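You operate a simulated robot arm through the tools that you are given. There is no shell and no other tool. Be economical: measure what you need, move in short steps, check, and stop when the job is done.

You are at the controls of a simulated robot arm. One attempt, no reset.

TASK
Polish the tarnish off the brass plate, then close the tin.
Fine: pad back in its place. Set down upright: polishing pad. What is to be rubbed or washed off counts as gone when no trace of it is left.

It is judged by the outcome, as a careful person would: the job done as asked, and still so three seconds after it is handed in. It fails if anything else is knocked over, pushed out of place, dropped, spilled or broken.

THE ROBOT
A 6-joint arm with a two-finger parallel gripper, fixed in place. Base frame: the origin is at the foot of the arm, x ahead of it, y to its left, z up; the work surface is at about z = 0.76. Lengths are in m, angles in degrees, forces in N, time in s.
With the tool pointing down near the work surface it reaches from about 0.26 to 0.68 m from the base axis. Its first joint turns from -66.0 to 66.0 degrees. Payload 2.9 kg.
Tool frame: the origin (TCP) lies between the finger pads and is the grasp point; the fingertips stand 0.03 m ahead of it; z points along the fingers, y is the line along which they close. Largest opening 0.11 m; finger width 0.02, thickness 0.01; the body of the gripper, 0.048 by 0.112 m, starts 0.055 m behind the TCP.
Orientation is that of the tool frame in the base frame, as a unit quaternion [x, y, z, w]. With the fingers straight down and closing along the base's y, the tool's x points along the base's -x, its y along +y and its z along -z.

THE INTERFACE
- The arm moves only by the tool send_rows. Its argument "increments" is a list that holds one entry, the list of rows, each a list of 7 numbers: the shift along the base's x, y, z in m, then the turn, a rotation vector about the base's x, y, z in degrees, then the closure, from 0 (fully open) to 1 (shut). In form: [[[x, y, z, ax, ay, az, gripper], ...]]. A call has 1 to 8 rows; each row is the pose to reach, as a shift and turn from the pose commanded when the call began. Each row takes 0.2 s and may step no farther than 0.05 m and 8.6 degrees from the row before; otherwise, or with a gripper value out of range, the whole call is refused. A pose out of reach is approached as far as the arm can. The call stops where the force on the tool passes 40 N (or 10 N more than at its start, if that is more) or the arm is blocked; 0.2 s more then pass. The fingers move at their own pace (about 0.108 m/s each) and stop on an object; they squeeze with about 33 N. The grip force told is the motor's: it shows also when the fingers shut on nothing. Time passes only in rows, and 0.2 s behind the last, so rows that repeat a pose let the fingers close. The reply holds the time, the measured pose of the TCP, the force on the tool along the base axes, the opening and the grip force, in the units named above and with some noise, with the torque about the TCP (base axes, N m) and any sound that the robot's microphone picked up.
- Cameras (640 x 400 px; columns grow to the right, rows downward): "scene" is fixed at [0.0655, 0.4243, 1.3807]; the picture's right is [-0.85, -0.53, 0.00], its down [-0.31, 0.49, -0.82] and it looks along [0.43, -0.69, -0.58] (base axes); focal length 239 px, centre (320, 200). "wrist" rides on the gripper at [0.072, 0.017, -0.103] in the tool frame; the picture's right is [-0.23, 0.97, 0.00], its down [-0.76, -0.18, -0.62] and it looks along [-0.61, -0.14, 0.78] (tool axes); focal length 222 px, centre (320, 200). There is no depth. A picture from a camera that has moved, and an enlarged one, comes with that camera's place and axes in the base frame and with its lens.
- get_image(camera): a new picture of that camera. No time passes.
- zoom(camera, box): a new picture of the part [left, top, right, bottom] of that camera's present view, enlarged. No time passes.
- sign_off(): hands the job in; it is judged then, once.

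Work in short steps. Places have to be worked out from the pictures, the camera data and where the tool is seen: move nearer, look again, correct. Check each grasp and each placing, and mend what went wrong. You have 120 turns and 76 pictures in all, those below and enlarged ones among them. Open the gripper and draw the arm clear of the work before you hand the job in, unless the task says otherwise; then end with one line.

The tools are called after "Request:" as name(argument=value, ...) on one line, values as JSON. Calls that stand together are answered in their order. send_rows: Moves the arm, as the interface text tells. Its arguments: {"type":"object","properties":{"increments":{"type":"array","items":{"type":"array","items":{"type":"array","items":{"type":"number"}}}}},"required":["increments"]} The other tools are called the same way: get_image (camera) takes a picture; zoom (camera, box) takes an enlarged picture of a part of a camera's view; sign_off () hands the job in.

At the start:

```text
clock: 0.0
eef_pos: [0.375, -0.2117, 1.2054]
ee_rot: [0.0, 1.0, 0.001, -0.001]
wrist_force: [-0.8, -0.3, 0.1]
wrist_torque: [0.0, -0.01, -0.01]
gripper_width: 0.11
grasp_force: 0.0
```

scene: 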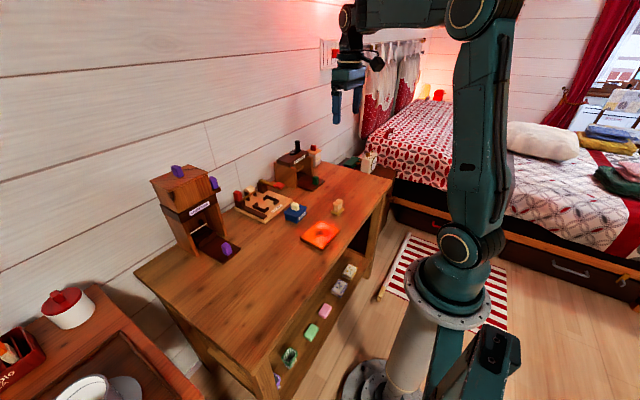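
wrist: 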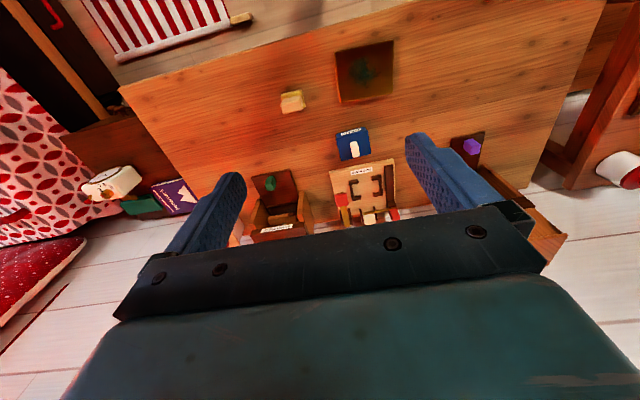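

The pictures show a bench with a plate, a small block (pad?), and a blue tin. I enlarge both views to identify them.

Request:
zoom(camera="scene", box=[220, 130, 400, 260])

Request:
zoom(camera="wrist", box=[230, 30, 510, 245])

```text
3.08 times, centred on (310, 195) of scene
camera zoom: at [0.0655, 0.4243, 1.3807], right [-0.85, -0.53, 0.0], down [-0.31, 0.49, -0.82], along [0.43, -0.69, -0.58], focal length 735 px, centre (351, 215)
```

zoom: 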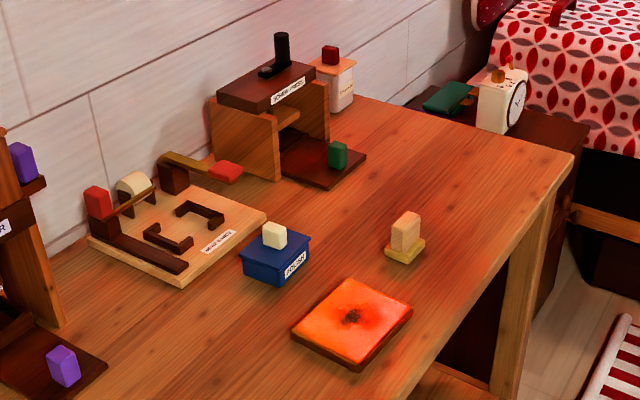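

```text
1.86 times, centred on (370, 138) of wrist
camera zoom: at [0.3033, -0.1943, 1.3089], right [0.23, 0.97, 0.0], down [0.76, -0.18, 0.62], along [0.61, -0.14, -0.78], focal length 413 px, centre (227, 316)
```

zoom: 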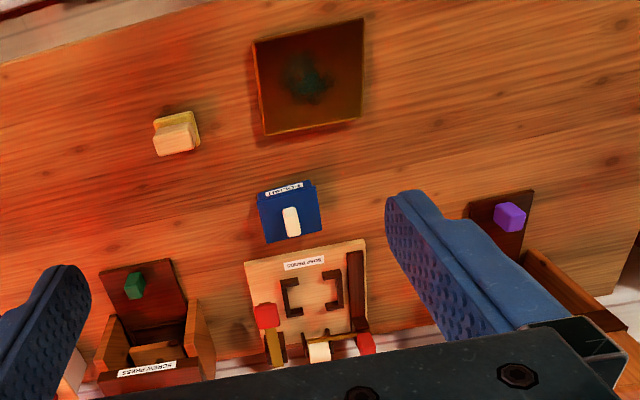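

The plate looks to be at about (0.40, -0.115), the pad at about (0.42, -0.275) and the tin at about (0.55, -0.165). I descend for a closer look.

Request:
send_rows(increments=[[[0, 0, -0.05, 0, 0, 0, 0], [0, 0, -0.1, 0, 0, 0, 0], [0, 0, -0.15, 0, 0, 0, 0], [0, 0, -0.2, 0, 0, 0, 0], [0, -0.02, -0.23, 0, 0, 0, 0], [0, -0.02, -0.23, 0, 0, 0, 0]]])

Request:
get_image(camera="wrist")

Request:
zoom(camera="scene", box=[270, 180, 360, 260])

```text
clock: 1.4
eef_pos: [0.3772, -0.2331, 0.9741]
ee_rot: [0.0, 1.0, 0.0, 0.0]
wrist_force: [-0.5, 0.1, -1.3]
wrist_torque: [-0.01, 0.02, 0.01]
gripper_width: 0.11
grasp_force: 0.0
```

```text
71 pictures are left
camera wrist: at [0.3052, -0.2153, 1.0776], right [0.23, 0.97, 0.0], down [0.76, -0.18, 0.62], along [0.61, -0.14, -0.78], focal length 222 px, centre (320, 200)
```

wrist: 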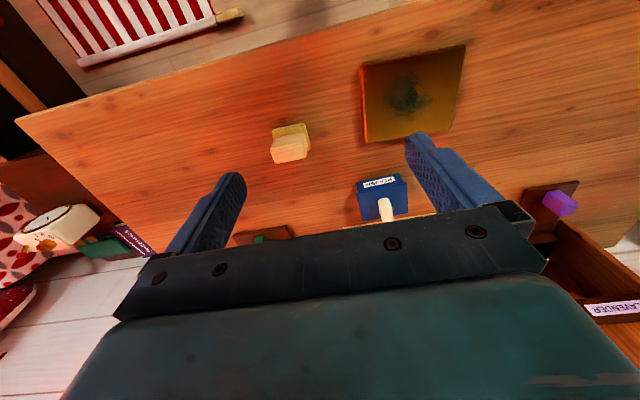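

```text
5.00 times, centred on (315, 220) of scene
camera zoom: at [0.0655, 0.4243, 1.3807], right [-0.85, -0.53, 0.0], down [-0.31, 0.49, -0.82], along [0.43, -0.69, -0.58], focal length 1194 px, centre (345, 100)
```

zoom: 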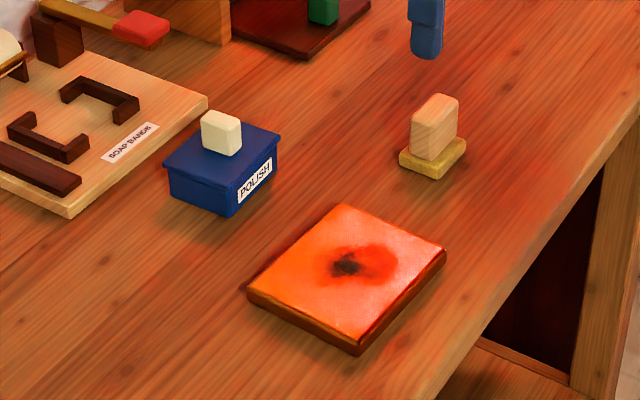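

I zoom in on the tin and the pad to judge how the lid sits and how the handle is turned.

Request:
zoom(camera="wrist", box=[250, 30, 480, 230])

Request:
zoom(camera="scene", box=[278, 195, 314, 228])

```text
2.00 times, centred on (365, 130) of wrist
camera zoom: at [0.3052, -0.2153, 1.0776], right [0.23, 0.97, 0.0], down [0.76, -0.18, 0.62], along [0.61, -0.14, -0.78], focal length 444 px, centre (230, 340)
```

zoom: 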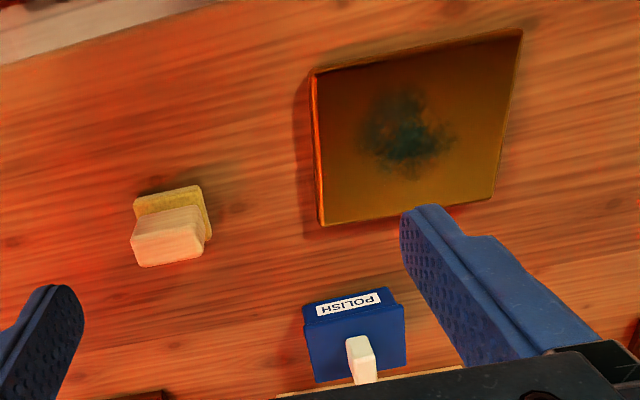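

```text
12.12 times, centred on (296, 212) of scene
camera zoom: at [0.0655, 0.4243, 1.3807], right [-0.85, -0.53, 0.0], down [-0.31, 0.49, -0.82], along [0.43, -0.69, -0.58], focal length 2894 px, centre (611, 61)
```

zoom: 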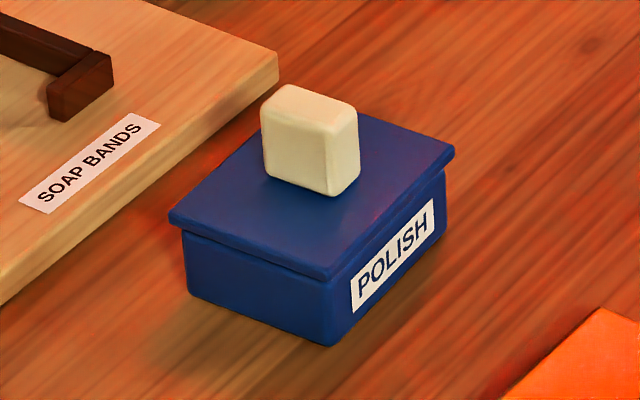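

The pad sits near (0.420, -0.282), yawed about -5°. I hover over it with matching yaw and look again.

Request:
send_rows(increments=[[[0.02, -0.025, -0.02, 0, 0, -2.5, 0], [0.043, -0.049, -0.05, 0, 0, -5, 0], [0.043, -0.049, -0.075, 0, 0, -5, 0], [0.043, -0.049, -0.075, 0, 0, -5, 0]]])

Request:
get_image(camera="wrist")

Request:
zoom(camera="scene", box=[305, 165, 377, 225])

```text
clock: 2.4
eef_pos: [0.4179, -0.2794, 0.8991]
ee_rot: [0.043, 0.999, 0.0, 0.0]
wrist_force: [0.2, -0.1, 1.1]
wrist_torque: [0.02, -0.01, 0.03]
gripper_width: 0.11
grasp_force: 0.1
```

```text
67 pictures are left
camera wrist: at [0.3481, -0.2562, 1.0034], right [0.31, 0.95, 0.0], down [0.74, -0.24, 0.62], along [0.59, -0.19, -0.78], focal length 222 px, centre (320, 200)
```

wrist: 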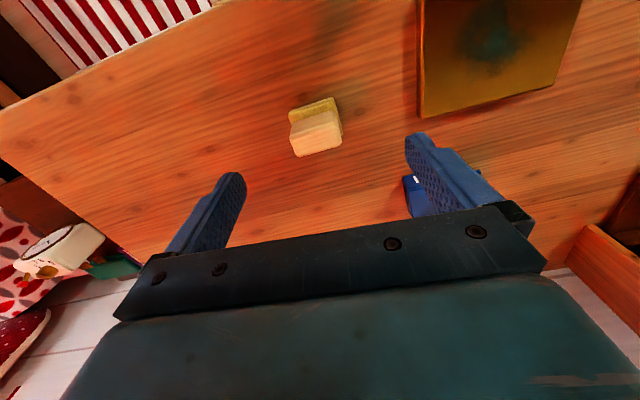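

```text
6.67 times, centred on (341, 195) of scene
camera zoom: at [0.0655, 0.4243, 1.3807], right [-0.85, -0.53, 0.0], down [-0.31, 0.49, -0.82], along [0.43, -0.69, -0.58], focal length 1592 px, centre (180, 233)
```

zoom: 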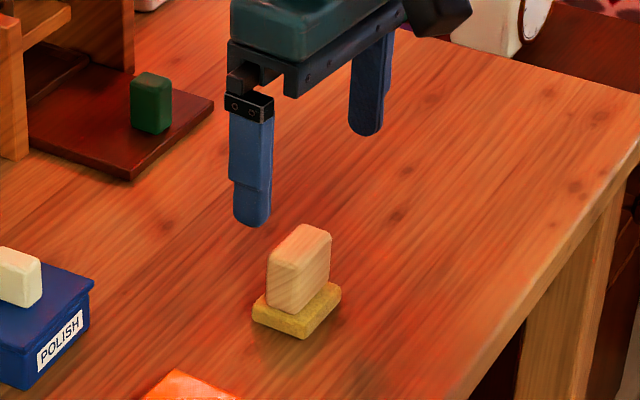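

The handle centre reads about (0.421, -0.283), with its top at about 0.815. I descend to TCP z 0.812 and close.

Request:
send_rows(increments=[[[0.003, -0.002, -0.04, 0, 0, 1, 0], [0.003, -0.002, -0.075, 0, 0, 1, 0], [0.003, -0.002, -0.088, 0, 0, 1, 0], [0.003, -0.002, -0.088, 0, 0, 1, 0.4], [0.003, -0.002, -0.088, 0, 0, 1, 0.8], [0.003, -0.002, -0.088, 0, 0, 1, 1], [0.003, -0.002, -0.088, 0, 0, 1, 1]]])

Request:
zoom(camera="scene", box=[305, 165, 377, 225])

Request:
get_image(camera="wrist")

```text
clock: 4.0
eef_pos: [0.4216, -0.2807, 0.8106]
ee_rot: [0.035, 0.999, 0.0, 0.0]
wrist_force: [0.3, 0.0, 0.5]
wrist_torque: [-0.01, -0.05, 0.0]
gripper_width: 0.0455
grasp_force: 32.9
```

```text
6.67 times, centred on (341, 195) of scene
camera zoom: at [0.0655, 0.4243, 1.3807], right [-0.85, -0.53, 0.0], down [-0.31, 0.49, -0.82], along [0.43, -0.69, -0.58], focal length 1592 px, centre (180, 233)
```

zoom: 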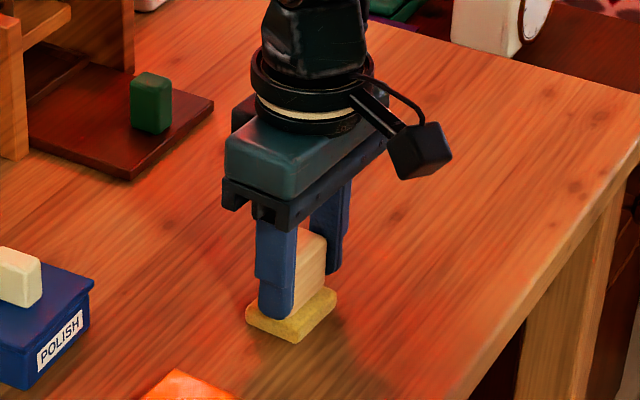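

```text
64 pictures are left
camera wrist: at [0.3508, -0.2587, 0.9149], right [0.29, 0.96, 0.0], down [0.75, -0.23, 0.62], along [0.6, -0.18, -0.78], focal length 222 px, centre (320, 200)
```

wrist: 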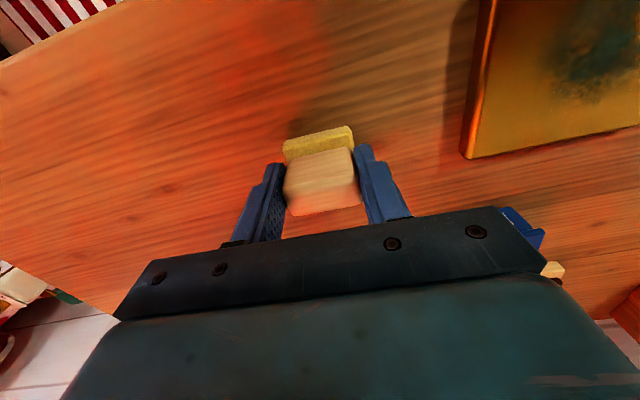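

The grip is firm at 0.0455 m, with the pad bottom about 0.0505 below the TCP. I lift and carry it over the plate.

Request:
send_rows(increments=[[[0, 0, 0.03, 0, 0, 0, 1], [0, 0, 0.06, 0, 0, 0, 1], [-0.015, 0.045, 0.06, 0, 0, 0, 1], [-0.03, 0.09, 0.06, 0, 0, 0, 1], [-0.045, 0.135, 0.06, 0, 0, 0, 1], [-0.045, 0.145, 0.05, 0, 0, 0, 1], [-0.045, 0.145, 0.05, 0, 0, 0, 1]]])

Request:
get_image(camera="wrist")

Request:
zoom(camera="scene", box=[280, 190, 360, 260])

```text
clock: 5.6
eef_pos: [0.3775, -0.136, 0.863]
ee_rot: [0.035, 0.999, 0.001, -0.001]
wrist_force: [-0.2, -1.2, -1.1]
wrist_torque: [0.01, 0.02, 0.03]
gripper_width: 0.0453
grasp_force: 32.7
```

```text
63 pictures are left
camera wrist: at [0.306, -0.1135, 0.9665], right [0.29, 0.96, 0.0], down [0.75, -0.23, 0.62], along [0.6, -0.18, -0.78], focal length 222 px, centre (320, 200)
```

wrist: 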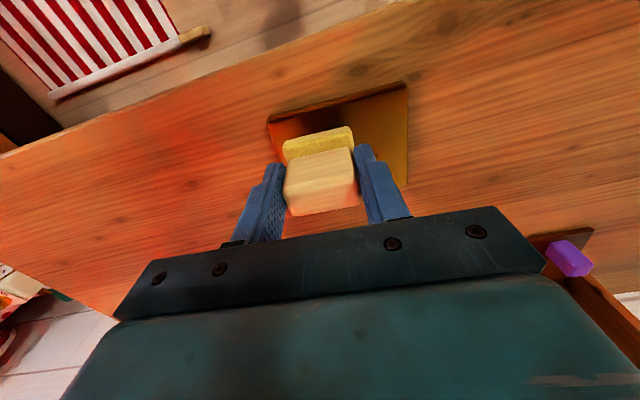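

```text
5.71 times, centred on (320, 225) of scene
camera zoom: at [0.0655, 0.4243, 1.3807], right [-0.85, -0.53, 0.0], down [-0.31, 0.49, -0.82], along [0.43, -0.69, -0.58], focal length 1364 px, centre (320, 57)
```

zoom: 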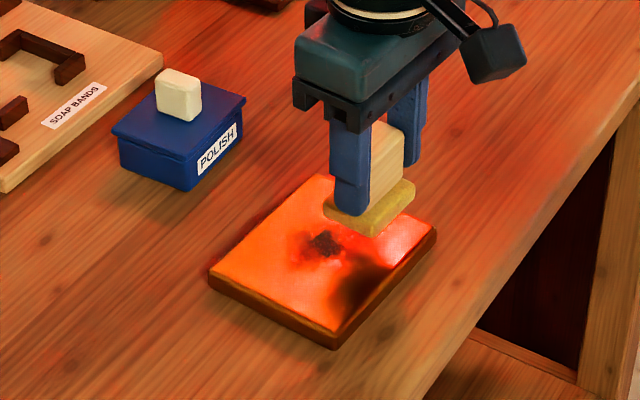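

The pad is over the plate's low-x, low-y part. I descend in small steps until contact shows.

Request:
send_rows(increments=[[[0, 0, -0.02, 0, 0, 0, 1], [0, 0, -0.032, 0, 0, 0, 1], [0, 0, -0.036, 0, 0, 0, 1], [0, 0, -0.036, 0, 0, 0, 1]]])

```text
clock: 6.6
eef_pos: [0.3757, -0.1365, 0.8288]
ee_rot: [0.034, 0.999, 0.0, 0.002]
wrist_force: [-7.4, 5.7, 31.9]
wrist_torque: [0.16, 0.03, 0.09]
gripper_width: 0.0455
grasp_force: 33.1
```

Contact came at z≈0.829 with 32 N. I ease off a little.

Request:
send_rows(increments=[[[0, 0, 0.0015, 0, 0, 0, 1], [0, 0, 0.0015, 0, 0, 0, 1]]])

```text
clock: 7.2
eef_pos: [0.375, -0.1367, 0.8268]
ee_rot: [0.035, 0.999, 0.0, 0.001]
wrist_force: [0.6, 3.7, 11.4]
wrist_torque: [0.1, -0.25, 0.07]
gripper_width: 0.0451
grasp_force: 32.6
```

At 11 N of pressure I begin the strokes across the tarnish.

Request:
send_rows(increments=[[[0, 0.02, 0, 0, 0, 0, 1], [0, 0.04, 0, 0, 0, 0, 1], [0, 0.058, 0, 0, 0, 0, 1], [0.014, 0.058, 0, 0, 0, 0, 1], [0.014, 0.038, 0, 0, 0, 0, 1], [0.014, 0.018, 0, 0, 0, 0, 1], [0.014, 0, 0, 0, 0, 0, 1]]])

```text
clock: 8.8
eef_pos: [0.3896, -0.1393, 0.8272]
ee_rot: [0.035, 0.999, 0.001, -0.001]
wrist_force: [0.4, -0.5, 0.1]
wrist_torque: [0.03, 0.0, 0.04]
gripper_width: 0.0454
grasp_force: 33.0
```

The force has dropped to about 0, so I press 1 mm deeper and continue with the next strokes.

Request:
send_rows(increments=[[[0, 0, -0.0012, 0, 0, 0, 1], [0, 0.02, -0.0012, 0, 0, 0, 1], [0, 0.04, -0.0012, 0, 0, 0, 1]]])

```text
clock: 9.6
eef_pos: [0.39, -0.0968, 0.8279]
ee_rot: [0.035, 0.999, -0.001, 0.0]
wrist_force: [0.1, 0.6, -1.2]
wrist_torque: [0.0, 0.02, 0.0]
gripper_width: 0.0452
grasp_force: 32.8
```

There is still no contact force. I lower in 1 mm steps.

Request:
send_rows(increments=[[[0, 0, -0.001, 0, 0, 0, 1], [0, 0, -0.002, 0, 0, 0, 1], [0, 0, -0.002, 0, 0, 0, 1]]])

Request:
zoom(camera="scene", box=[280, 190, 360, 260])

```text
clock: 10.4
eef_pos: [0.3897, -0.098, 0.8246]
ee_rot: [0.035, 0.999, 0.0, 0.001]
wrist_force: [-7.6, 4.1, 32.2]
wrist_torque: [0.12, 0.11, 0.01]
gripper_width: 0.0454
grasp_force: 33.4
```

```text
5.71 times, centred on (320, 225) of scene
camera zoom: at [0.0649, 0.4245, 1.3807], right [-0.85, -0.53, 0.0], down [-0.31, 0.49, -0.82], along [0.43, -0.69, -0.58], focal length 1364 px, centre (320, 57)
```

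zoom: 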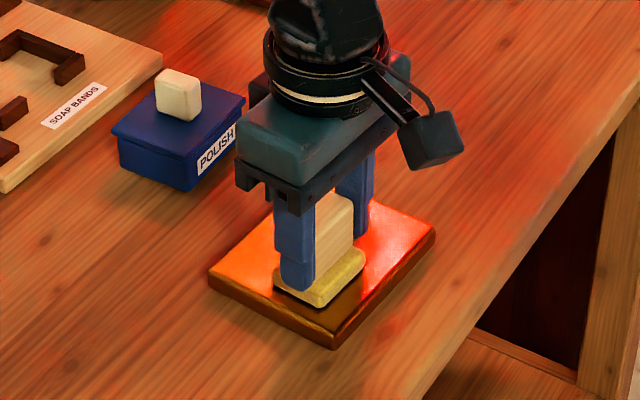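

Contact is back at 32 N and the plate already looks brighter. I ease off slightly and stroke the remaining bands.

Request:
send_rows(increments=[[[0, 0, 0.001, 0, 0, 0, 1], [0, -0.02, 0.001, 0, 0, 0, 1], [0, -0.04, 0.001, 0, 0, 0, 1], [0, -0.047, 0.001, 0, 0, 0, 1], [0.014, -0.047, 0.0005, 0, 0, 0, 1], [0.014, -0.025, 0.0005, 0, 0, 0, 1], [0.014, 0, 0.0005, 0, 0, 0, 1], [0.014, 0.018, 0.0005, 0, 0, 0, 1]]])

```text
clock: 12.2
eef_pos: [0.4014, -0.0789, 0.8258]
ee_rot: [0.035, 0.999, -0.001, 0.0]
wrist_force: [0.4, -1.0, 1.9]
wrist_torque: [-0.13, -0.06, -0.05]
gripper_width: 0.0449
grasp_force: 33.2
```

Contact is light again. I press a bit more and do the high-x bands.

Request:
send_rows(increments=[[[0, 0, -0.001, 0, 0, 0, 1], [0, -0.02, -0.001, 0, 0, 0, 1], [0, -0.04, -0.001, 0, 0, 0, 1], [0, -0.06, -0.001, 0, 0, 0, 1], [0.015, -0.06, -0.001, 0, 0, 0, 1], [0.015, -0.035, -0.001, 0, 0, 0, 1], [0.015, -0.01, -0.001, 0, 0, 0, 1], [0.015, 0, -0.001, 0, 0, 0, 1]]])

```text
clock: 14.0
eef_pos: [0.4204, -0.0807, 0.826]
ee_rot: [0.035, 0.999, -0.001, 0.0]
wrist_force: [-0.8, 0.5, -0.3]
wrist_torque: [-0.02, 0.01, 0.01]
gripper_width: 0.0454
grasp_force: 33.0
```

I lift and step aside to inspect the plate.

Request:
send_rows(increments=[[[0, 0, 0.03, 0, 0, 0, 1], [0, -0.03, 0.06, 0, 0, 0, 1], [0, -0.08, 0.06, 0, 0, 0, 1], [0, -0.13, 0.06, 0, 0, 0, 1], [0, -0.17, 0.06, 0, 0, 0, 1], [0, -0.17, 0.06, 0, 0, 0, 1]]])

Request:
get_image(camera="wrist")

Request:
zoom(camera="scene", box=[280, 190, 360, 260])

```text
clock: 15.4
eef_pos: [0.4215, -0.2515, 0.8834]
ee_rot: [0.035, 0.999, 0.0, 0.0]
wrist_force: [0.0, -0.3, -1.2]
wrist_torque: [0.01, -0.03, -0.02]
gripper_width: 0.045
grasp_force: 33.3
```

```text
60 pictures are left
camera wrist: at [0.3514, -0.2283, 0.9871], right [0.29, 0.96, 0.0], down [0.75, -0.23, 0.62], along [0.6, -0.18, -0.78], focal length 222 px, centre (320, 200)
```

wrist: 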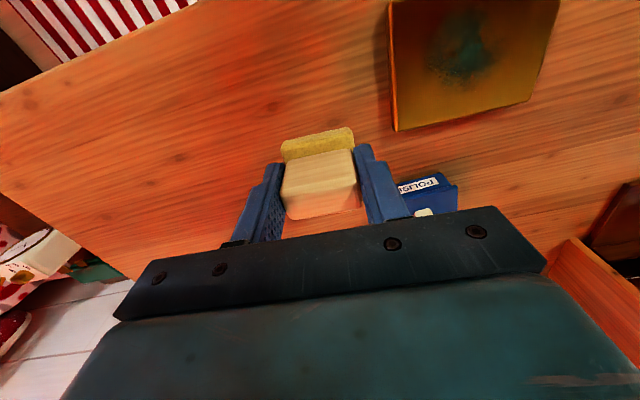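

```text
5.71 times, centred on (320, 225) of scene
camera zoom: at [0.0655, 0.4243, 1.3807], right [-0.85, -0.53, 0.0], down [-0.31, 0.49, -0.82], along [0.43, -0.69, -0.58], focal length 1364 px, centre (320, 57)
```

zoom: 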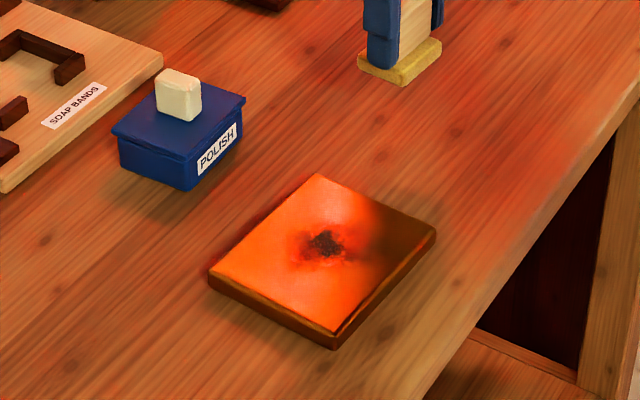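

A faded but clear patch remains around (0.40, -0.125), so the earlier strokes were too light. I go back and press more firmly.

Request:
send_rows(increments=[[[-0.01, 0.04, 0, 0, 0, 0, 1], [-0.02, 0.08, 0, 0, 0, 0, 1], [-0.03, 0.1, -0.03, 0, 0, 0, 1], [-0.03, 0.1, -0.056, 0, 0, 0, 1], [-0.03, 0.1, -0.059, 0, 0, 0, 1], [-0.03, 0.1, -0.059, 0, 0, 0, 1]]])

```text
clock: 16.8
eef_pos: [0.3908, -0.1499, 0.8264]
ee_rot: [0.035, 0.999, -0.001, 0.0]
wrist_force: [-0.1, 0.4, -0.4]
wrist_torque: [0.05, 0.02, 0.04]
gripper_width: 0.0452
grasp_force: 33.4
```

Request:
send_rows(increments=[[[0, 0, -0.001, 0, 0, 0, 1], [0, 0, -0.002, 0, 0, 0, 1], [0, 0, -0.002, 0, 0, 0, 1]]])

```text
clock: 17.6
eef_pos: [0.3903, -0.1492, 0.8239]
ee_rot: [0.035, 0.999, 0.001, 0.002]
wrist_force: [-0.8, 0.9, 18.8]
wrist_torque: [0.1, 0.18, 0.02]
gripper_width: 0.0456
grasp_force: 33.0
```

That gives 19 N of contact. I stroke short and check that the force persists.

Request:
send_rows(increments=[[[0, 0.015, 0, 0, 0, 0, 1], [0, 0.03, 0, 0, 0, 0, 1]]])

```text
clock: 18.2
eef_pos: [0.3906, -0.1271, 0.8234]
ee_rot: [0.037, 0.999, -0.005, 0.003]
wrist_force: [-1.0, -0.6, 6.7]
wrist_torque: [0.16, 0.17, 0.07]
gripper_width: 0.0454
grasp_force: 32.8
stopped in row 2: the force on the tool passed its limit at 41 N (the readings are from after the stop); the commanded pose is now the measured one
```

The force peaked at 41 N mid-stroke, then fell to 7 N. I continue at this height with shorter steps.

Request:
send_rows(increments=[[[0, 0.01, 0, 0, 0, 0, 1], [0, 0.02, 0, 0, 0, 0, 1], [0, 0.03, 0, 0, 0, 0, 1], [0, 0.02, 0, 0, 0, 0, 1], [0, 0.01, 0, 0, 0, 0, 1], [0, 0, 0, 0, 0, 0, 1], [0, -0.01, 0, 0, 0, 0, 1], [0, -0.02, 0, 0, 0, 0, 1]]])

```text
clock: 20.0
eef_pos: [0.3934, -0.1487, 0.8238]
ee_rot: [0.038, 0.999, -0.005, 0.003]
wrist_force: [0.0, 3.7, 6.1]
wrist_torque: [0.35, 0.1, -0.06]
gripper_width: 0.0451
grasp_force: 33.3
```

Contact is holding at about 6 N. I carry on with denser strokes.

Request:
send_rows(increments=[[[0.008, 0, -0.0003, 0, 0, 0, 1], [0.008, 0.015, -0.0003, 0, 0, 0, 1], [0.008, 0.03, -0.0003, 0, 0, 0, 1], [0.008, 0.05, -0.0003, 0, 0, 0, 1], [0.018, 0.05, -0.0003, 0, 0, 0, 1], [0.018, 0.03, -0.0003, 0, 0, 0, 1], [0.018, 0.015, -0.0003, 0, 0, 0, 1], [0.018, 0, -0.0003, 0, 0, 0, 1]]])

```text
clock: 21.8
eef_pos: [0.4106, -0.1478, 0.8227]
ee_rot: [0.037, 0.999, -0.005, 0.003]
wrist_force: [0.9, 3.2, 2.8]
wrist_torque: [0.25, -0.05, -0.01]
gripper_width: 0.0452
grasp_force: 33.1
```

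Request:
send_rows(increments=[[[0.008, 0, -0.0007, 0, 0, 0, 1], [0.008, 0.015, -0.0007, 0, 0, 0, 1], [0.008, 0.03, -0.0007, 0, 0, 0, 1], [0.008, 0.05, -0.0007, 0, 0, 0, 1], [0.0, 0.05, -0.0007, 0, 0, 0, 1], [0.0, 0.03, -0.0007, 0, 0, 0, 1], [-0.012, 0.03, -0.0007, 0, 0, 0, 1], [-0.024, 0.03, -0.0007, 0, 0, 0, 1]]])

```text
clock: 23.6
eef_pos: [0.3876, -0.1174, 0.8224]
ee_rot: [0.038, 0.999, -0.007, 0.007]
wrist_force: [14.2, -1.6, 21.3]
wrist_torque: [0.32, -0.45, -0.24]
gripper_width: 0.0455
grasp_force: 32.8
```

Contact is now strong at 21 N. I work along the low-x band at this height.

Request:
send_rows(increments=[[[0, -0.015, 0.0007, 0, 0, 0, 1], [0, -0.03, 0.0007, 0, 0, 0, 1], [-0.01, -0.03, 0.0007, 0, 0, 0, 1], [-0.01, -0.015, 0.0007, 0, 0, 0, 1], [-0.01, 0, 0.0007, 0, 0, 0, 1], [-0.01, 0.015, 0.0007, 0, 0, 0, 1], [-0.01, 0.025, 0.0007, 0, 0, 0, 1], [0, 0.025, 0.0005, 0, 0, 0, 1]]])

Request:
zoom(camera="scene", box=[280, 190, 360, 260])

```text
clock: 25.4
eef_pos: [0.3856, -0.0897, 0.8227]
ee_rot: [0.036, 0.999, -0.002, 0.002]
wrist_force: [-9.3, -0.1, 12.3]
wrist_torque: [0.13, 0.21, 0.07]
gripper_width: 0.0451
grasp_force: 32.9
```

```text
5.71 times, centred on (320, 225) of scene
camera zoom: at [0.0651, 0.4244, 1.3807], right [-0.85, -0.53, 0.0], down [-0.31, 0.49, -0.82], along [0.43, -0.69, -0.58], focal length 1364 px, centre (320, 57)
```

zoom: 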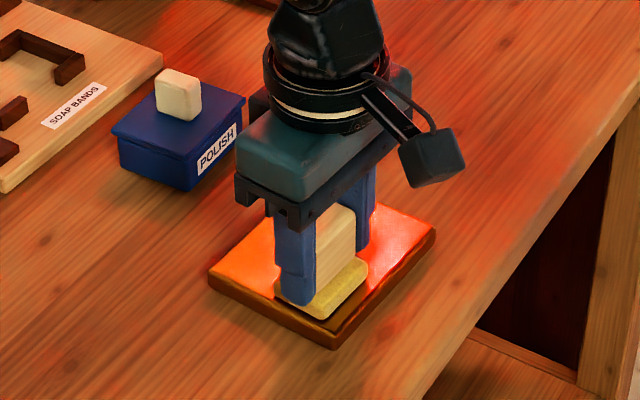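

Contact is sustained and the plate has not moved. I make another full pass.

Request:
send_rows(increments=[[[0.012, 0, 0, 0, 0, 0, 1], [0.012, -0.02, 0, 0, 0, 0, 1], [0.012, -0.04, 0, 0, 0, 0, 1], [0.012, -0.058, 0, 0, 0, 0, 1], [0.026, -0.058, 0, 0, 0, 0, 1], [0.026, -0.04, 0, 0, 0, 0, 1], [0.026, -0.02, 0, 0, 0, 0, 1], [0.026, 0, 0, 0, 0, 0, 1]]])

```text
clock: 27.2
eef_pos: [0.4112, -0.0925, 0.8238]
ee_rot: [0.037, 0.999, -0.004, 0.003]
wrist_force: [1.0, 0.2, -1.5]
wrist_torque: [-0.01, 0.0, 0.02]
gripper_width: 0.0451
grasp_force: 33.3
```

I lift and step aside to inspect.

Request:
send_rows(increments=[[[0, 0, 0.03, 0, 0, 0, 1], [0, -0.03, 0.06, 0, 0, 0, 1], [0, -0.08, 0.06, 0, 0, 0, 1], [0, -0.12, 0.06, 0, 0, 0, 1], [0, -0.14, 0.06, 0, 0, 0, 1], [0, -0.14, 0.06, 0, 0, 0, 1]]])

Request:
zoom(camera="wrist", box=[260, 0, 600, 210])

Request:
zoom(camera="scene", box=[280, 190, 360, 260])

```text
clock: 28.6
eef_pos: [0.4108, -0.2334, 0.882]
ee_rot: [0.037, 0.999, -0.004, 0.003]
wrist_force: [-1.1, -0.2, -0.6]
wrist_torque: [-0.02, 0.03, -0.03]
gripper_width: 0.0452
grasp_force: 33.2
```

```text
1.88 times, centred on (430, 105) of wrist
camera zoom: at [0.3393, -0.2091, 0.9849], right [0.3, 0.95, -0.01], down [0.74, -0.23, 0.63], along [0.6, -0.19, -0.78], focal length 418 px, centre (113, 379)
```

zoom: 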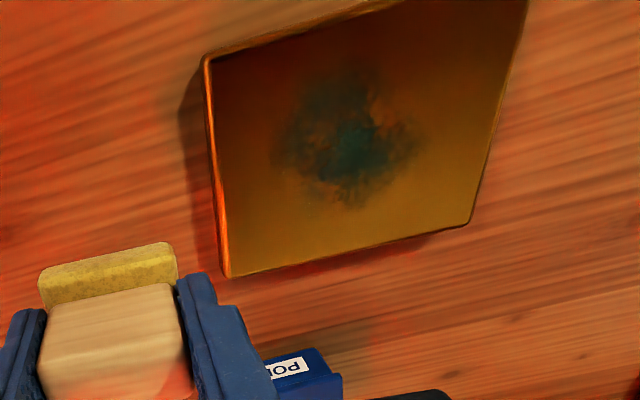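

```text
5.71 times, centred on (320, 225) of scene
camera zoom: at [0.0655, 0.4243, 1.3807], right [-0.85, -0.53, 0.0], down [-0.31, 0.49, -0.82], along [0.43, -0.69, -0.58], focal length 1364 px, centre (320, 57)
```

zoom: 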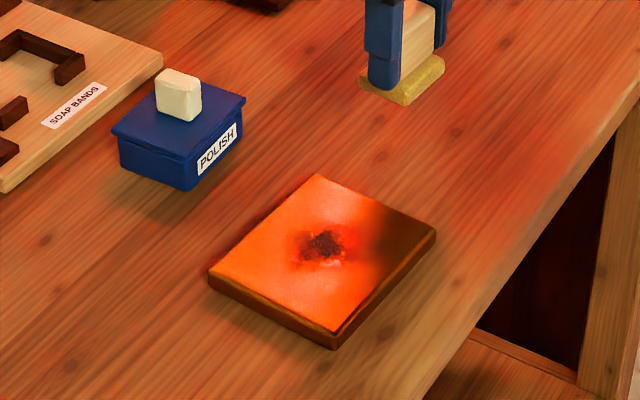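

The patch is only slightly lightened, so the pad may need polish from the tin. I move to get a clear close look at the tin and its lid.

Request:
send_rows(increments=[[[0.03, -0.03, 0.03, 0, 0, 0, 1], [0.06, -0.05, 0.05, 0, 0, 0, 1], [0.09, -0.07, 0.05, 0, 0, 0, 1], [0.09, -0.07, 0.05, 0, 0, 0, 1]]])

Request:
zoom(camera="wrist", box=[340, 0, 600, 200])

```text
refused: row 1 steps farther than a row can; nothing moved
```

```text
2.00 times, centred on (470, 100) of wrist
camera zoom: at [0.3393, -0.2091, 0.9849], right [0.3, 0.95, -0.01], down [0.74, -0.23, 0.63], along [0.6, -0.19, -0.78], focal length 444 px, centre (20, 400)
```

zoom: 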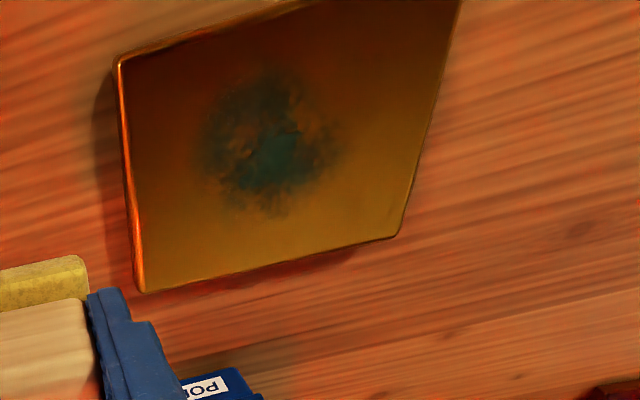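

The step was too large, so I repeat it with smaller ones.

Request:
send_rows(increments=[[[0.025, -0.02, 0.02, 0, 0, 0, 1], [0.05, -0.04, 0.04, 0, 0, 0, 1], [0.075, -0.06, 0.055, 0, 0, 0, 1], [0.09, -0.07, 0.06, 0, 0, 0, 1], [0.09, -0.07, 0.06, 0, 0, 0, 1]]])

Request:
get_image(camera="wrist")

```text
clock: 29.8
eef_pos: [0.5029, -0.3035, 0.9455]
ee_rot: [0.037, 0.999, -0.005, 0.003]
wrist_force: [0.1, 0.6, -0.4]
wrist_torque: [0.0, 0.02, 0.0]
gripper_width: 0.0452
grasp_force: 32.7
```

```text
54 pictures are left
camera wrist: at [0.4316, -0.2797, 1.0473], right [0.3, 0.95, -0.01], down [0.74, -0.23, 0.63], along [0.6, -0.19, -0.78], focal length 222 px, centre (320, 200)
```

wrist: 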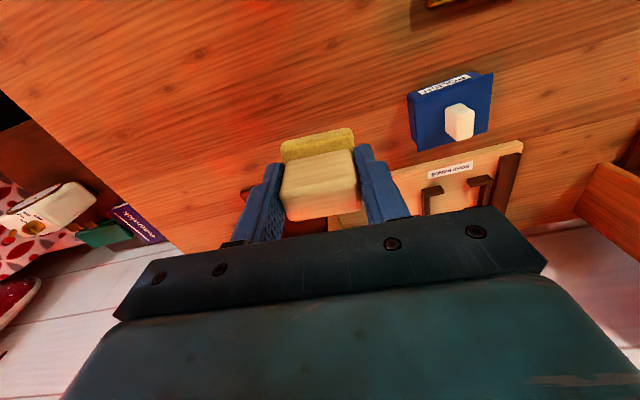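

Request:
zoom(camera="wrist", box=[395, 60, 505, 160])

```text
4.00 times, centred on (450, 110) of wrist
camera zoom: at [0.4316, -0.2797, 1.0473], right [0.3, 0.95, -0.01], down [0.74, -0.23, 0.63], along [0.6, -0.19, -0.78], focal length 888 px, centre (-200, 560)
```

zoom: 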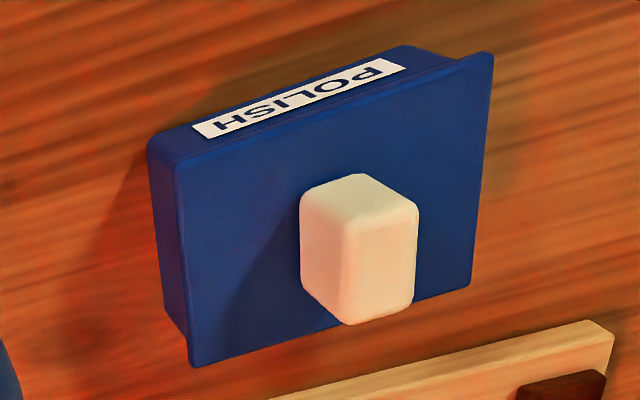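

The lid looks to be on, though perhaps not fully seated; I'll deal with that last. Holes have appeared in the patch, so rubbing does work under real pressure. I go back, level the tool and press firmly on the dark centre.

Request:
send_rows(increments=[[[-0.02, 0.03, 0, 0.3, 0.1, 0, 1], [-0.04, 0.06, 0, 0.57, 0.32, 0, 1], [-0.06, 0.09, -0.02, 0.57, 0.32, 0, 1], [-0.08, 0.12, -0.045, 0.57, 0.32, 0, 1], [-0.1, 0.145, -0.075, 0.57, 0.32, 0, 1], [-0.103, 0.158, -0.1, 0.57, 0.32, 0, 1], [-0.103, 0.158, -0.118, 0.57, 0.32, 0, 1], [-0.103, 0.158, -0.12, 0.57, 0.32, 0, 1]]])

```text
clock: 31.6
eef_pos: [0.3996, -0.1441, 0.8224]
ee_rot: [0.038, 0.999, 0.001, 0.0]
wrist_force: [0.2, 0.4, 0.3]
wrist_torque: [-0.01, -0.02, -0.03]
gripper_width: 0.0452
grasp_force: 33.3
```

Request:
send_rows(increments=[[[0, 0, -0.001, 0, 0, 0, 1], [0, 0, -0.002, 0, 0, 0, 1], [0, 0, -0.002, 0, 0, 0, 1]]])

```text
clock: 32.4
eef_pos: [0.3973, -0.1452, 0.8231]
ee_rot: [0.038, 0.999, 0.0, 0.001]
wrist_force: [-8.8, -0.8, 24.8]
wrist_torque: [-0.01, -0.07, 0.01]
gripper_width: 0.0452
grasp_force: 32.6
```

Pressure is 25 N. I make short, slow strokes across the centre.

Request:
send_rows(increments=[[[0, 0.01, 0.0002, 0, 0, 0, 1], [0, 0.02, 0.0002, 0, 0, 0, 1], [0, 0.03, 0.0002, 0, 0, 0, 1], [0, 0.04, 0.0002, 0, 0, 0, 1], [0, 0.03, 0.0002, 0, 0, 0, 1], [0, 0.02, 0.0002, 0, 0, 0, 1], [0, 0.01, 0.0002, 0, 0, 0, 1], [0, 0, 0.0002, 0, 0, 0, 1]]])

```text
clock: 34.2
eef_pos: [0.3981, -0.1436, 0.8231]
ee_rot: [0.037, 0.999, 0.003, 0.001]
wrist_force: [0.3, 17.9, 24.2]
wrist_torque: [0.39, -0.26, 0.11]
gripper_width: 0.0455
grasp_force: 33.0
```

That held 24 N throughout. I do the same on the neighbouring bands.

Request:
send_rows(increments=[[[0.01, 0, 0.0002, 0, 0, 0, 1], [0.01, 0.012, 0.0002, 0, 0, 0, 1], [0.01, 0.024, 0.0002, 0, 0, 0, 1], [0.01, 0.04, 0.0002, 0, 0, 0, 1], [0.018, 0.04, 0.0002, 0, 0, 0, 1], [0.018, 0.026, 0.0002, 0, 0, 0, 1], [0.018, 0.012, 0.0002, 0, 0, 0, 1], [0.018, 0, 0.0002, 0, 0, 0, 1]]])

```text
clock: 34.5
eef_pos: [0.3987, -0.1448, 0.822]
ee_rot: [0.038, 0.999, 0.002, -0.006]
wrist_force: [-3.2, 2.7, 12.3]
wrist_torque: [-0.13, -0.06, -0.04]
gripper_width: 0.0453
grasp_force: 32.7
stopped in row 1: the force on the tool passed its limit at 48 N (the readings are from after the stop); the commanded pose is now the measured one
```

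Sideways sticking tripped the limit. Now at 12 N, I continue with smaller x steps.

Request:
send_rows(increments=[[[0.003, 0.008, 0, 0, 0, 0, 1], [0.006, 0.016, 0, 0, 0, 0, 1], [0.009, 0.026, 0, 0, 0, 0, 1], [0.011, 0.036, 0, 0, 0, 0, 1], [0.013, 0.044, 0, 0, 0, 0, 1], [0.015, 0.034, 0, 0, 0, 0, 1], [0.017, 0.022, 0, 0, 0, 0, 1], [0.019, 0.01, 0, 0, 0, 0, 1]]])

```text
clock: 36.0
eef_pos: [0.4133, -0.1038, 0.8231]
ee_rot: [0.034, 0.999, 0.007, -0.008]
wrist_force: [-4.4, 2.7, 11.7]
wrist_torque: [-0.18, -0.06, -0.05]
gripper_width: 0.0451
grasp_force: 33.6
stopped in row 7: the force on the tool passed its limit at 47 N (the readings are from after the stop); the commanded pose is now the measured one
```

I level the tool, ease off half a millimetre and continue.

Request:
send_rows(increments=[[[0, 0, 0.001, -0.8, -0.9, 0, 1], [0, -0.01, 0.0, -0.8, -0.9, 0, 1], [0, -0.02, 0.0, -0.8, -0.9, 0, 1], [0, -0.03, 0.0, -0.8, -0.9, 0, 1], [0, -0.04, 0.0, -0.8, -0.9, 0, 1]]])

```text
clock: 37.2
eef_pos: [0.4137, -0.1422, 0.822]
ee_rot: [0.034, 0.999, 0.001, 0.0]
wrist_force: [-0.2, -0.4, -0.7]
wrist_torque: [0.02, -0.02, 0.0]
gripper_width: 0.0451
grasp_force: 33.4
```

Request:
send_rows(increments=[[[0, 0, -0.001, 0, 0, 0, 1], [0, 0, -0.002, 0, 0, 0, 1], [0, 0, -0.002, 0, 0, 0, 1]]])

Request:
zoom(camera="wrist", box=[220, 60, 480, 220])

```text
clock: 38.0
eef_pos: [0.4136, -0.1427, 0.8218]
ee_rot: [0.033, 0.999, 0.0, 0.002]
wrist_force: [-9.4, 5.1, 39.5]
wrist_torque: [0.2, 0.48, 0.04]
gripper_width: 0.0453
grasp_force: 32.4
```

```text
2.46 times, centred on (350, 140) of wrist
camera zoom: at [0.3431, -0.1212, 0.9249], right [0.29, 0.96, 0.0], down [0.75, -0.23, 0.63], along [0.6, -0.18, -0.78], focal length 547 px, centre (246, 348)
```

zoom: 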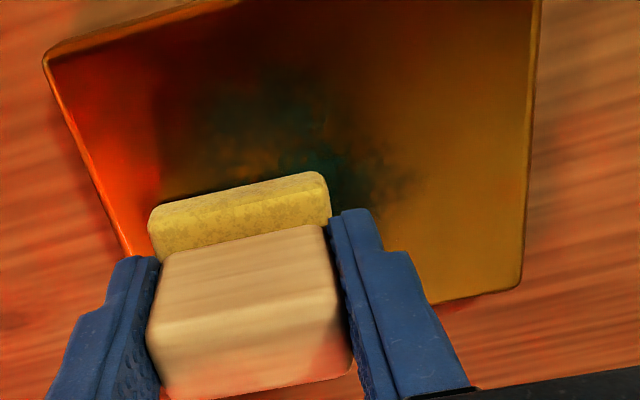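

The patch is fading, and what remains lies at lower x and toward +y. I ease off slightly and sweep over it.

Request:
send_rows(increments=[[[0, 0.004, 0.0008, 0, 0, 0, 1], [0, 0.014, 0.0008, 0, 0, 0, 1], [0, 0.026, 0.0008, 0, 0, 0, 1], [0, 0.038, 0.0008, 0, 0, 0, 1], [0, 0.05, 0.0008, 0, 0, 0, 1], [-0.004, 0.04, 0.0008, 0, 0, 0, 1], [-0.008, 0.028, 0.0008, 0, 0, 0, 1], [-0.012, 0.016, 0.0008, 0, 0, 0, 1]]])

```text
clock: 39.8
eef_pos: [0.4024, -0.1237, 0.8216]
ee_rot: [0.032, 0.999, 0.003, 0.001]
wrist_force: [7.0, 19.7, 27.8]
wrist_torque: [0.3, -0.35, 0.17]
gripper_width: 0.0453
grasp_force: 33.4
```

Contact is good at 28 N. I continue toward lower x.

Request:
send_rows(increments=[[[-0.002, -0.01, 0.0003, 0, 0, 0, 1], [-0.004, -0.02, 0.0003, 0, 0, 0, 1], [-0.007, -0.012, 0.0003, 0, 0, 0, 1], [-0.01, -0.002, 0.0003, 0, 0, 0, 1], [-0.012, 0.01, 0.0003, 0, 0, 0, 1], [-0.014, 0.022, 0.0003, 0, 0, 0, 1], [-0.016, 0.034, 0.0003, 0, 0, 0, 1], [-0.018, 0.024, 0.0003, 0, 0, 0, 1]]])

```text
clock: 41.6
eef_pos: [0.3846, -0.098, 0.8217]
ee_rot: [0.029, 1.0, 0.006, 0.004]
wrist_force: [13.5, 21.6, 32.9]
wrist_torque: [0.12, -0.3, 0.17]
gripper_width: 0.0452
grasp_force: 33.1
```

Request:
send_rows(increments=[[[0, -0.01, 0.0004, 0, 0, 0, 1], [0, -0.02, 0.0004, 0, 0, 0, 1], [-0.001, -0.03, 0.0004, 0, 0, 0, 1], [-0.002, -0.04, 0.0004, 0, 0, 0, 1], [-0.005, -0.03, 0.0004, 0, 0, 0, 1], [-0.008, -0.02, 0.0004, 0, 0, 0, 1], [-0.01, -0.008, 0.0004, 0, 0, 0, 1], [-0.01, 0.004, 0.0004, 0, 0, 0, 1]]])

Request:
zoom(camera="wrist", box=[220, 60, 480, 220])

Request:
zoom(camera="scene", box=[280, 190, 360, 260])

```text
clock: 42.0
eef_pos: [0.3823, -0.1092, 0.8221]
ee_rot: [0.031, 1.0, 0.006, -0.001]
wrist_force: [-2.6, 4.3, 10.5]
wrist_torque: [-0.13, 0.03, -0.06]
gripper_width: 0.0454
grasp_force: 33.6
stopped in row 2: the force on the tool passed its limit at 53 N (the readings are from after the stop); the commanded pose is now the measured one
```

```text
2.46 times, centred on (350, 140) of wrist
camera zoom: at [0.3122, -0.089, 0.9257], right [0.29, 0.96, 0.01], down [0.75, -0.23, 0.62], along [0.6, -0.17, -0.78], focal length 547 px, centre (246, 348)
```

zoom: 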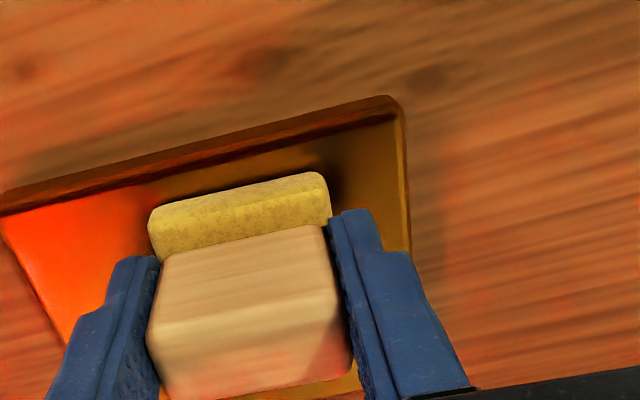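

```text
5.71 times, centred on (320, 225) of scene
camera zoom: at [0.0653, 0.4244, 1.3807], right [-0.85, -0.53, 0.0], down [-0.31, 0.49, -0.82], along [0.43, -0.69, -0.58], focal length 1364 px, centre (320, 57)
```

zoom: 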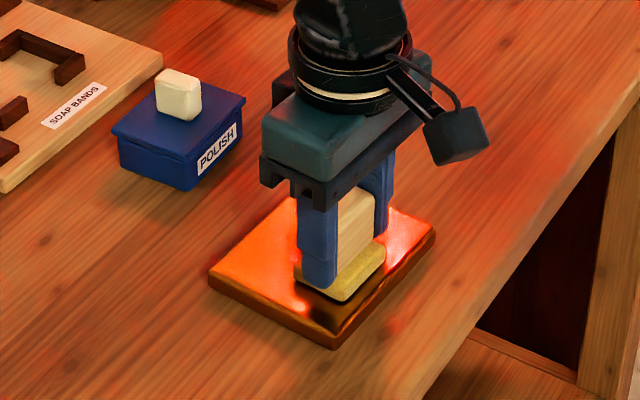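

The low-x strip shows clean brass ahead of the pad. I sweep the rest of this band, relevelled.

Request:
send_rows(increments=[[[0, -0.006, 0.0004, -0.7, 0, 0, 1], [0, -0.014, 0.0002, -0.7, 0, 0, 1], [0, -0.024, 0.0, -0.7, 0, 0, 1], [0, -0.034, 0.0, -0.7, 0, 0, 1], [0, -0.024, 0.0, -0.7, 0, 0, 1], [-0.003, -0.012, 0.0, -0.7, 0, 0, 1], [-0.006, 0, 0.0, -0.7, 0, 0, 1], [-0.006, 0.012, 0.0, -0.7, 0, 0, 1]]])

```text
clock: 43.8
eef_pos: [0.3772, -0.0974, 0.8213]
ee_rot: [0.031, 1.0, 0.0, -0.001]
wrist_force: [0.9, -1.5, 0.2]
wrist_torque: [-0.07, -0.02, -0.06]
gripper_width: 0.0456
grasp_force: 33.2
```

Contact is light here. I press about 1 mm deeper and sweep back.

Request:
send_rows(increments=[[[0, 0, -0.0008, 0, 0, 0, 1], [0, -0.012, -0.0008, 0, 0, 0, 1], [0, -0.024, -0.0008, 0, 0, 0, 1], [0, -0.036, -0.0008, 0, 0, 0, 1], [0, -0.048, -0.0008, 0, 0, 0, 1]]])

```text
clock: 45.0
eef_pos: [0.3787, -0.1416, 0.8209]
ee_rot: [0.029, 1.0, 0.004, 0.001]
wrist_force: [-2.0, 2.5, 9.9]
wrist_torque: [-0.13, 0.13, -0.07]
gripper_width: 0.0453
grasp_force: 33.0
stopped in row 5: the force on the tool passed its limit at 41 N (the readings are from after the stop); the commanded pose is now the measured one
```

I move up the x direction for one more diagonal pass over the middle and then inspect.

Request:
send_rows(increments=[[[0.006, 0.004, 0.0003, -0.4, 0, 0, 1], [0.012, 0.008, 0.0002, -0.4, 0, 0, 1], [0.014, 0.018, 0, -0.4, 0, 0, 1], [0.016, 0.03, 0, -0.4, 0, 0, 1], [0.018, 0.042, 0, -0.4, 0, 0, 1], [0.02, 0.052, 0, -0.4, 0, 0, 1], [0.028, 0.048, 0, -0.4, 0, 0, 1], [0.03, 0.036, 0, -0.4, 0, 0, 1]]])

Request:
send_rows(increments=[[[0, 0, 0.03, 0, 0, 0, 1], [0, -0.03, 0.06, 0, 0, 0, 1], [0, -0.075, 0.06, 0, 0, 0, 1], [0, -0.12, 0.06, 0, 0, 0, 1], [0, -0.12, 0.06, 0, 0, 0, 1]]])

Request:
zoom(camera="wrist", box=[260, 0, 600, 210])

```text
clock: 46.6
eef_pos: [0.3977, -0.092, 0.8225]
ee_rot: [0.029, 1.0, -0.001, -0.003]
wrist_force: [-3.7, 0.0, 10.2]
wrist_torque: [0.06, -0.06, -0.03]
gripper_width: 0.0451
grasp_force: 33.2
stopped in row 7: the force on the tool passed its limit at 46 N (the readings are from after the stop); the commanded pose is now the measured one
```

```text
clock: 47.8
eef_pos: [0.3986, -0.2119, 0.8815]
ee_rot: [0.03, 1.0, -0.001, -0.003]
wrist_force: [-0.8, -0.4, -0.2]
wrist_torque: [0.01, -0.01, 0.01]
gripper_width: 0.0451
grasp_force: 32.6
```

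```text
1.88 times, centred on (430, 105) of wrist
camera zoom: at [0.3286, -0.1909, 0.9857], right [0.28, 0.96, 0.0], down [0.75, -0.22, 0.62], along [0.59, -0.18, -0.79], focal length 418 px, centre (113, 379)
```

zoom: 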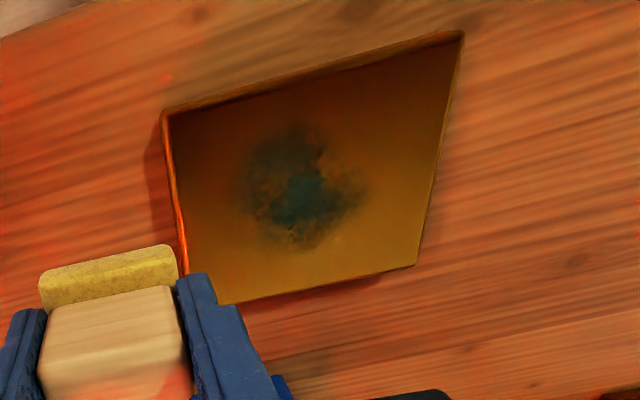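

The patch has hardly changed under solid pressure, so the pad most likely needs polish from the tin. I put the pad back at its home (0.4216, -0.2807) for now to free the gripper.

Request:
send_rows(increments=[[[0.012, -0.035, 0, 0, -0.3, -0.6, 1], [0.024, -0.069, -0.01, 0, -0.3, -0.6, 1], [0.024, -0.069, -0.045, 0, -0.3, -0.6, 1], [0.024, -0.069, -0.07, 0, -0.3, -0.6, 1], [0.024, -0.069, -0.075, 0, -0.3, -0.6, 1], [0.024, -0.069, -0.075, 0, -0.3, -0.6, 1]]])

```text
clock: 49.2
eef_pos: [0.4235, -0.2821, 0.8065]
ee_rot: [0.035, 0.999, -0.001, -0.001]
wrist_force: [0.2, -0.5, -0.4]
wrist_torque: [0.01, 0.03, 0.0]
gripper_width: 0.0452
grasp_force: 32.8
```

Request:
send_rows(increments=[[[-0.001, 0.001, -0.001, 0, 0, 0, 1], [-0.001, 0.001, -0.002, 0, 0, 0, 1], [-0.001, 0.001, -0.002, 0, 0, 0, 1]]])

Request:
zoom(camera="scene", box=[315, 180, 363, 220])

```text
clock: 50.0
eef_pos: [0.4228, -0.2807, 0.8043]
ee_rot: [0.035, 0.999, -0.001, -0.001]
wrist_force: [-0.2, -0.2, -0.6]
wrist_torque: [-0.02, 0.01, -0.01]
gripper_width: 0.0454
grasp_force: 33.4
```

```text
10.00 times, centred on (339, 200) of scene
camera zoom: at [0.0655, 0.4243, 1.3807], right [-0.85, -0.53, 0.0], down [-0.31, 0.49, -0.82], along [0.43, -0.69, -0.58], focal length 2388 px, centre (130, 200)
```

zoom: 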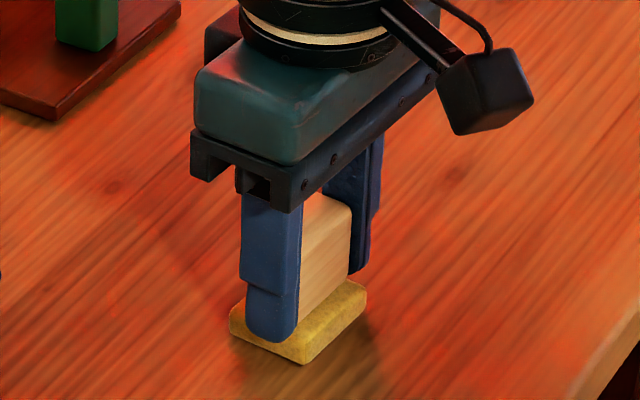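

There is no contact yet. I continue down.

Request:
send_rows(increments=[[[0, 0, -0.001, 0, 0, 0, 1], [0, 0, -0.002, 0, 0, 0, 1], [0, 0, -0.002, 0, 0, 0, 1]]])

```text
clock: 50.8
eef_pos: [0.4224, -0.2807, 0.8031]
ee_rot: [0.035, 0.999, -0.001, 0.0]
wrist_force: [-0.6, 2.3, 17.4]
wrist_torque: [0.29, -0.01, 0.01]
gripper_width: 0.0452
grasp_force: 33.0
```

Contact reads 17 N, so the pad is down at home. I release it, rise, and move to a view of the tin.

Request:
send_rows(increments=[[[0, 0, 0.0008, 0, 0, 0, 0.8], [0, 0, 0.0008, 0, 0, 0, 0.4], [0, 0, 0.0008, 0, 0, 0, 0], [0, 0, 0.0008, 0, 0, 0, 0], [0, 0, 0.04, 0, 0, 0, 0], [0, 0, 0.085, 0, 0, 0, 0], [0.02, 0.03, 0.11, 0, 0, 2, 0], [0.04, 0.06, 0.12, 0, 0, 4, 0]]])

Request:
get_image(camera="wrist")

Request:
zoom(camera="scene", box=[280, 180, 360, 250])

```text
clock: 52.6
eef_pos: [0.4625, -0.2196, 0.9221]
ee_rot: [0.0, 1.0, -0.001, 0.0]
wrist_force: [-0.4, 0.1, -0.7]
wrist_torque: [0.01, -0.02, 0.0]
gripper_width: 0.11
grasp_force: 0.0
```

```text
47 pictures are left
camera wrist: at [0.3905, -0.2024, 1.0265], right [0.23, 0.97, 0.0], down [0.76, -0.18, 0.62], along [0.61, -0.14, -0.78], focal length 222 px, centre (320, 200)
```

wrist: 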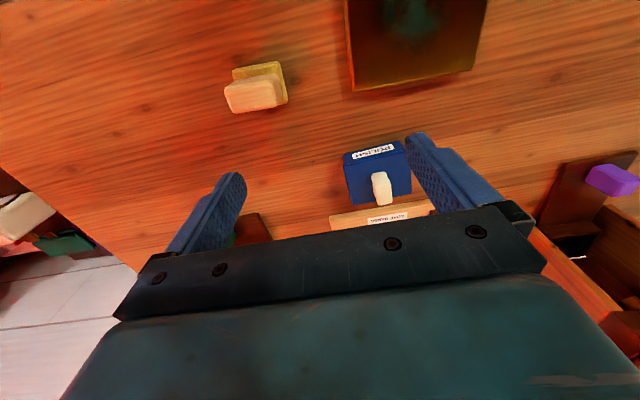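

```text
5.71 times, centred on (320, 215) of scene
camera zoom: at [0.0655, 0.4243, 1.3807], right [-0.85, -0.53, 0.0], down [-0.31, 0.49, -0.82], along [0.43, -0.69, -0.58], focal length 1364 px, centre (320, 114)
```

zoom: 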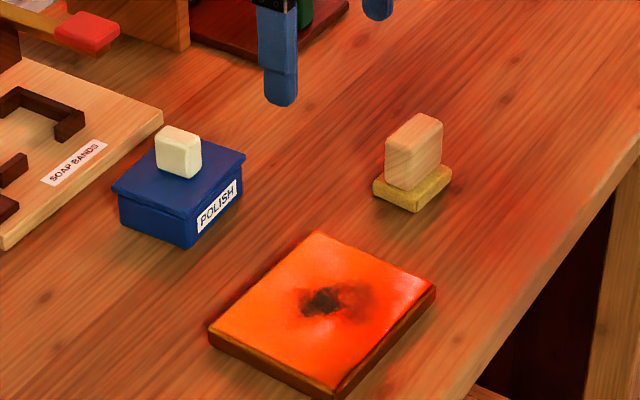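

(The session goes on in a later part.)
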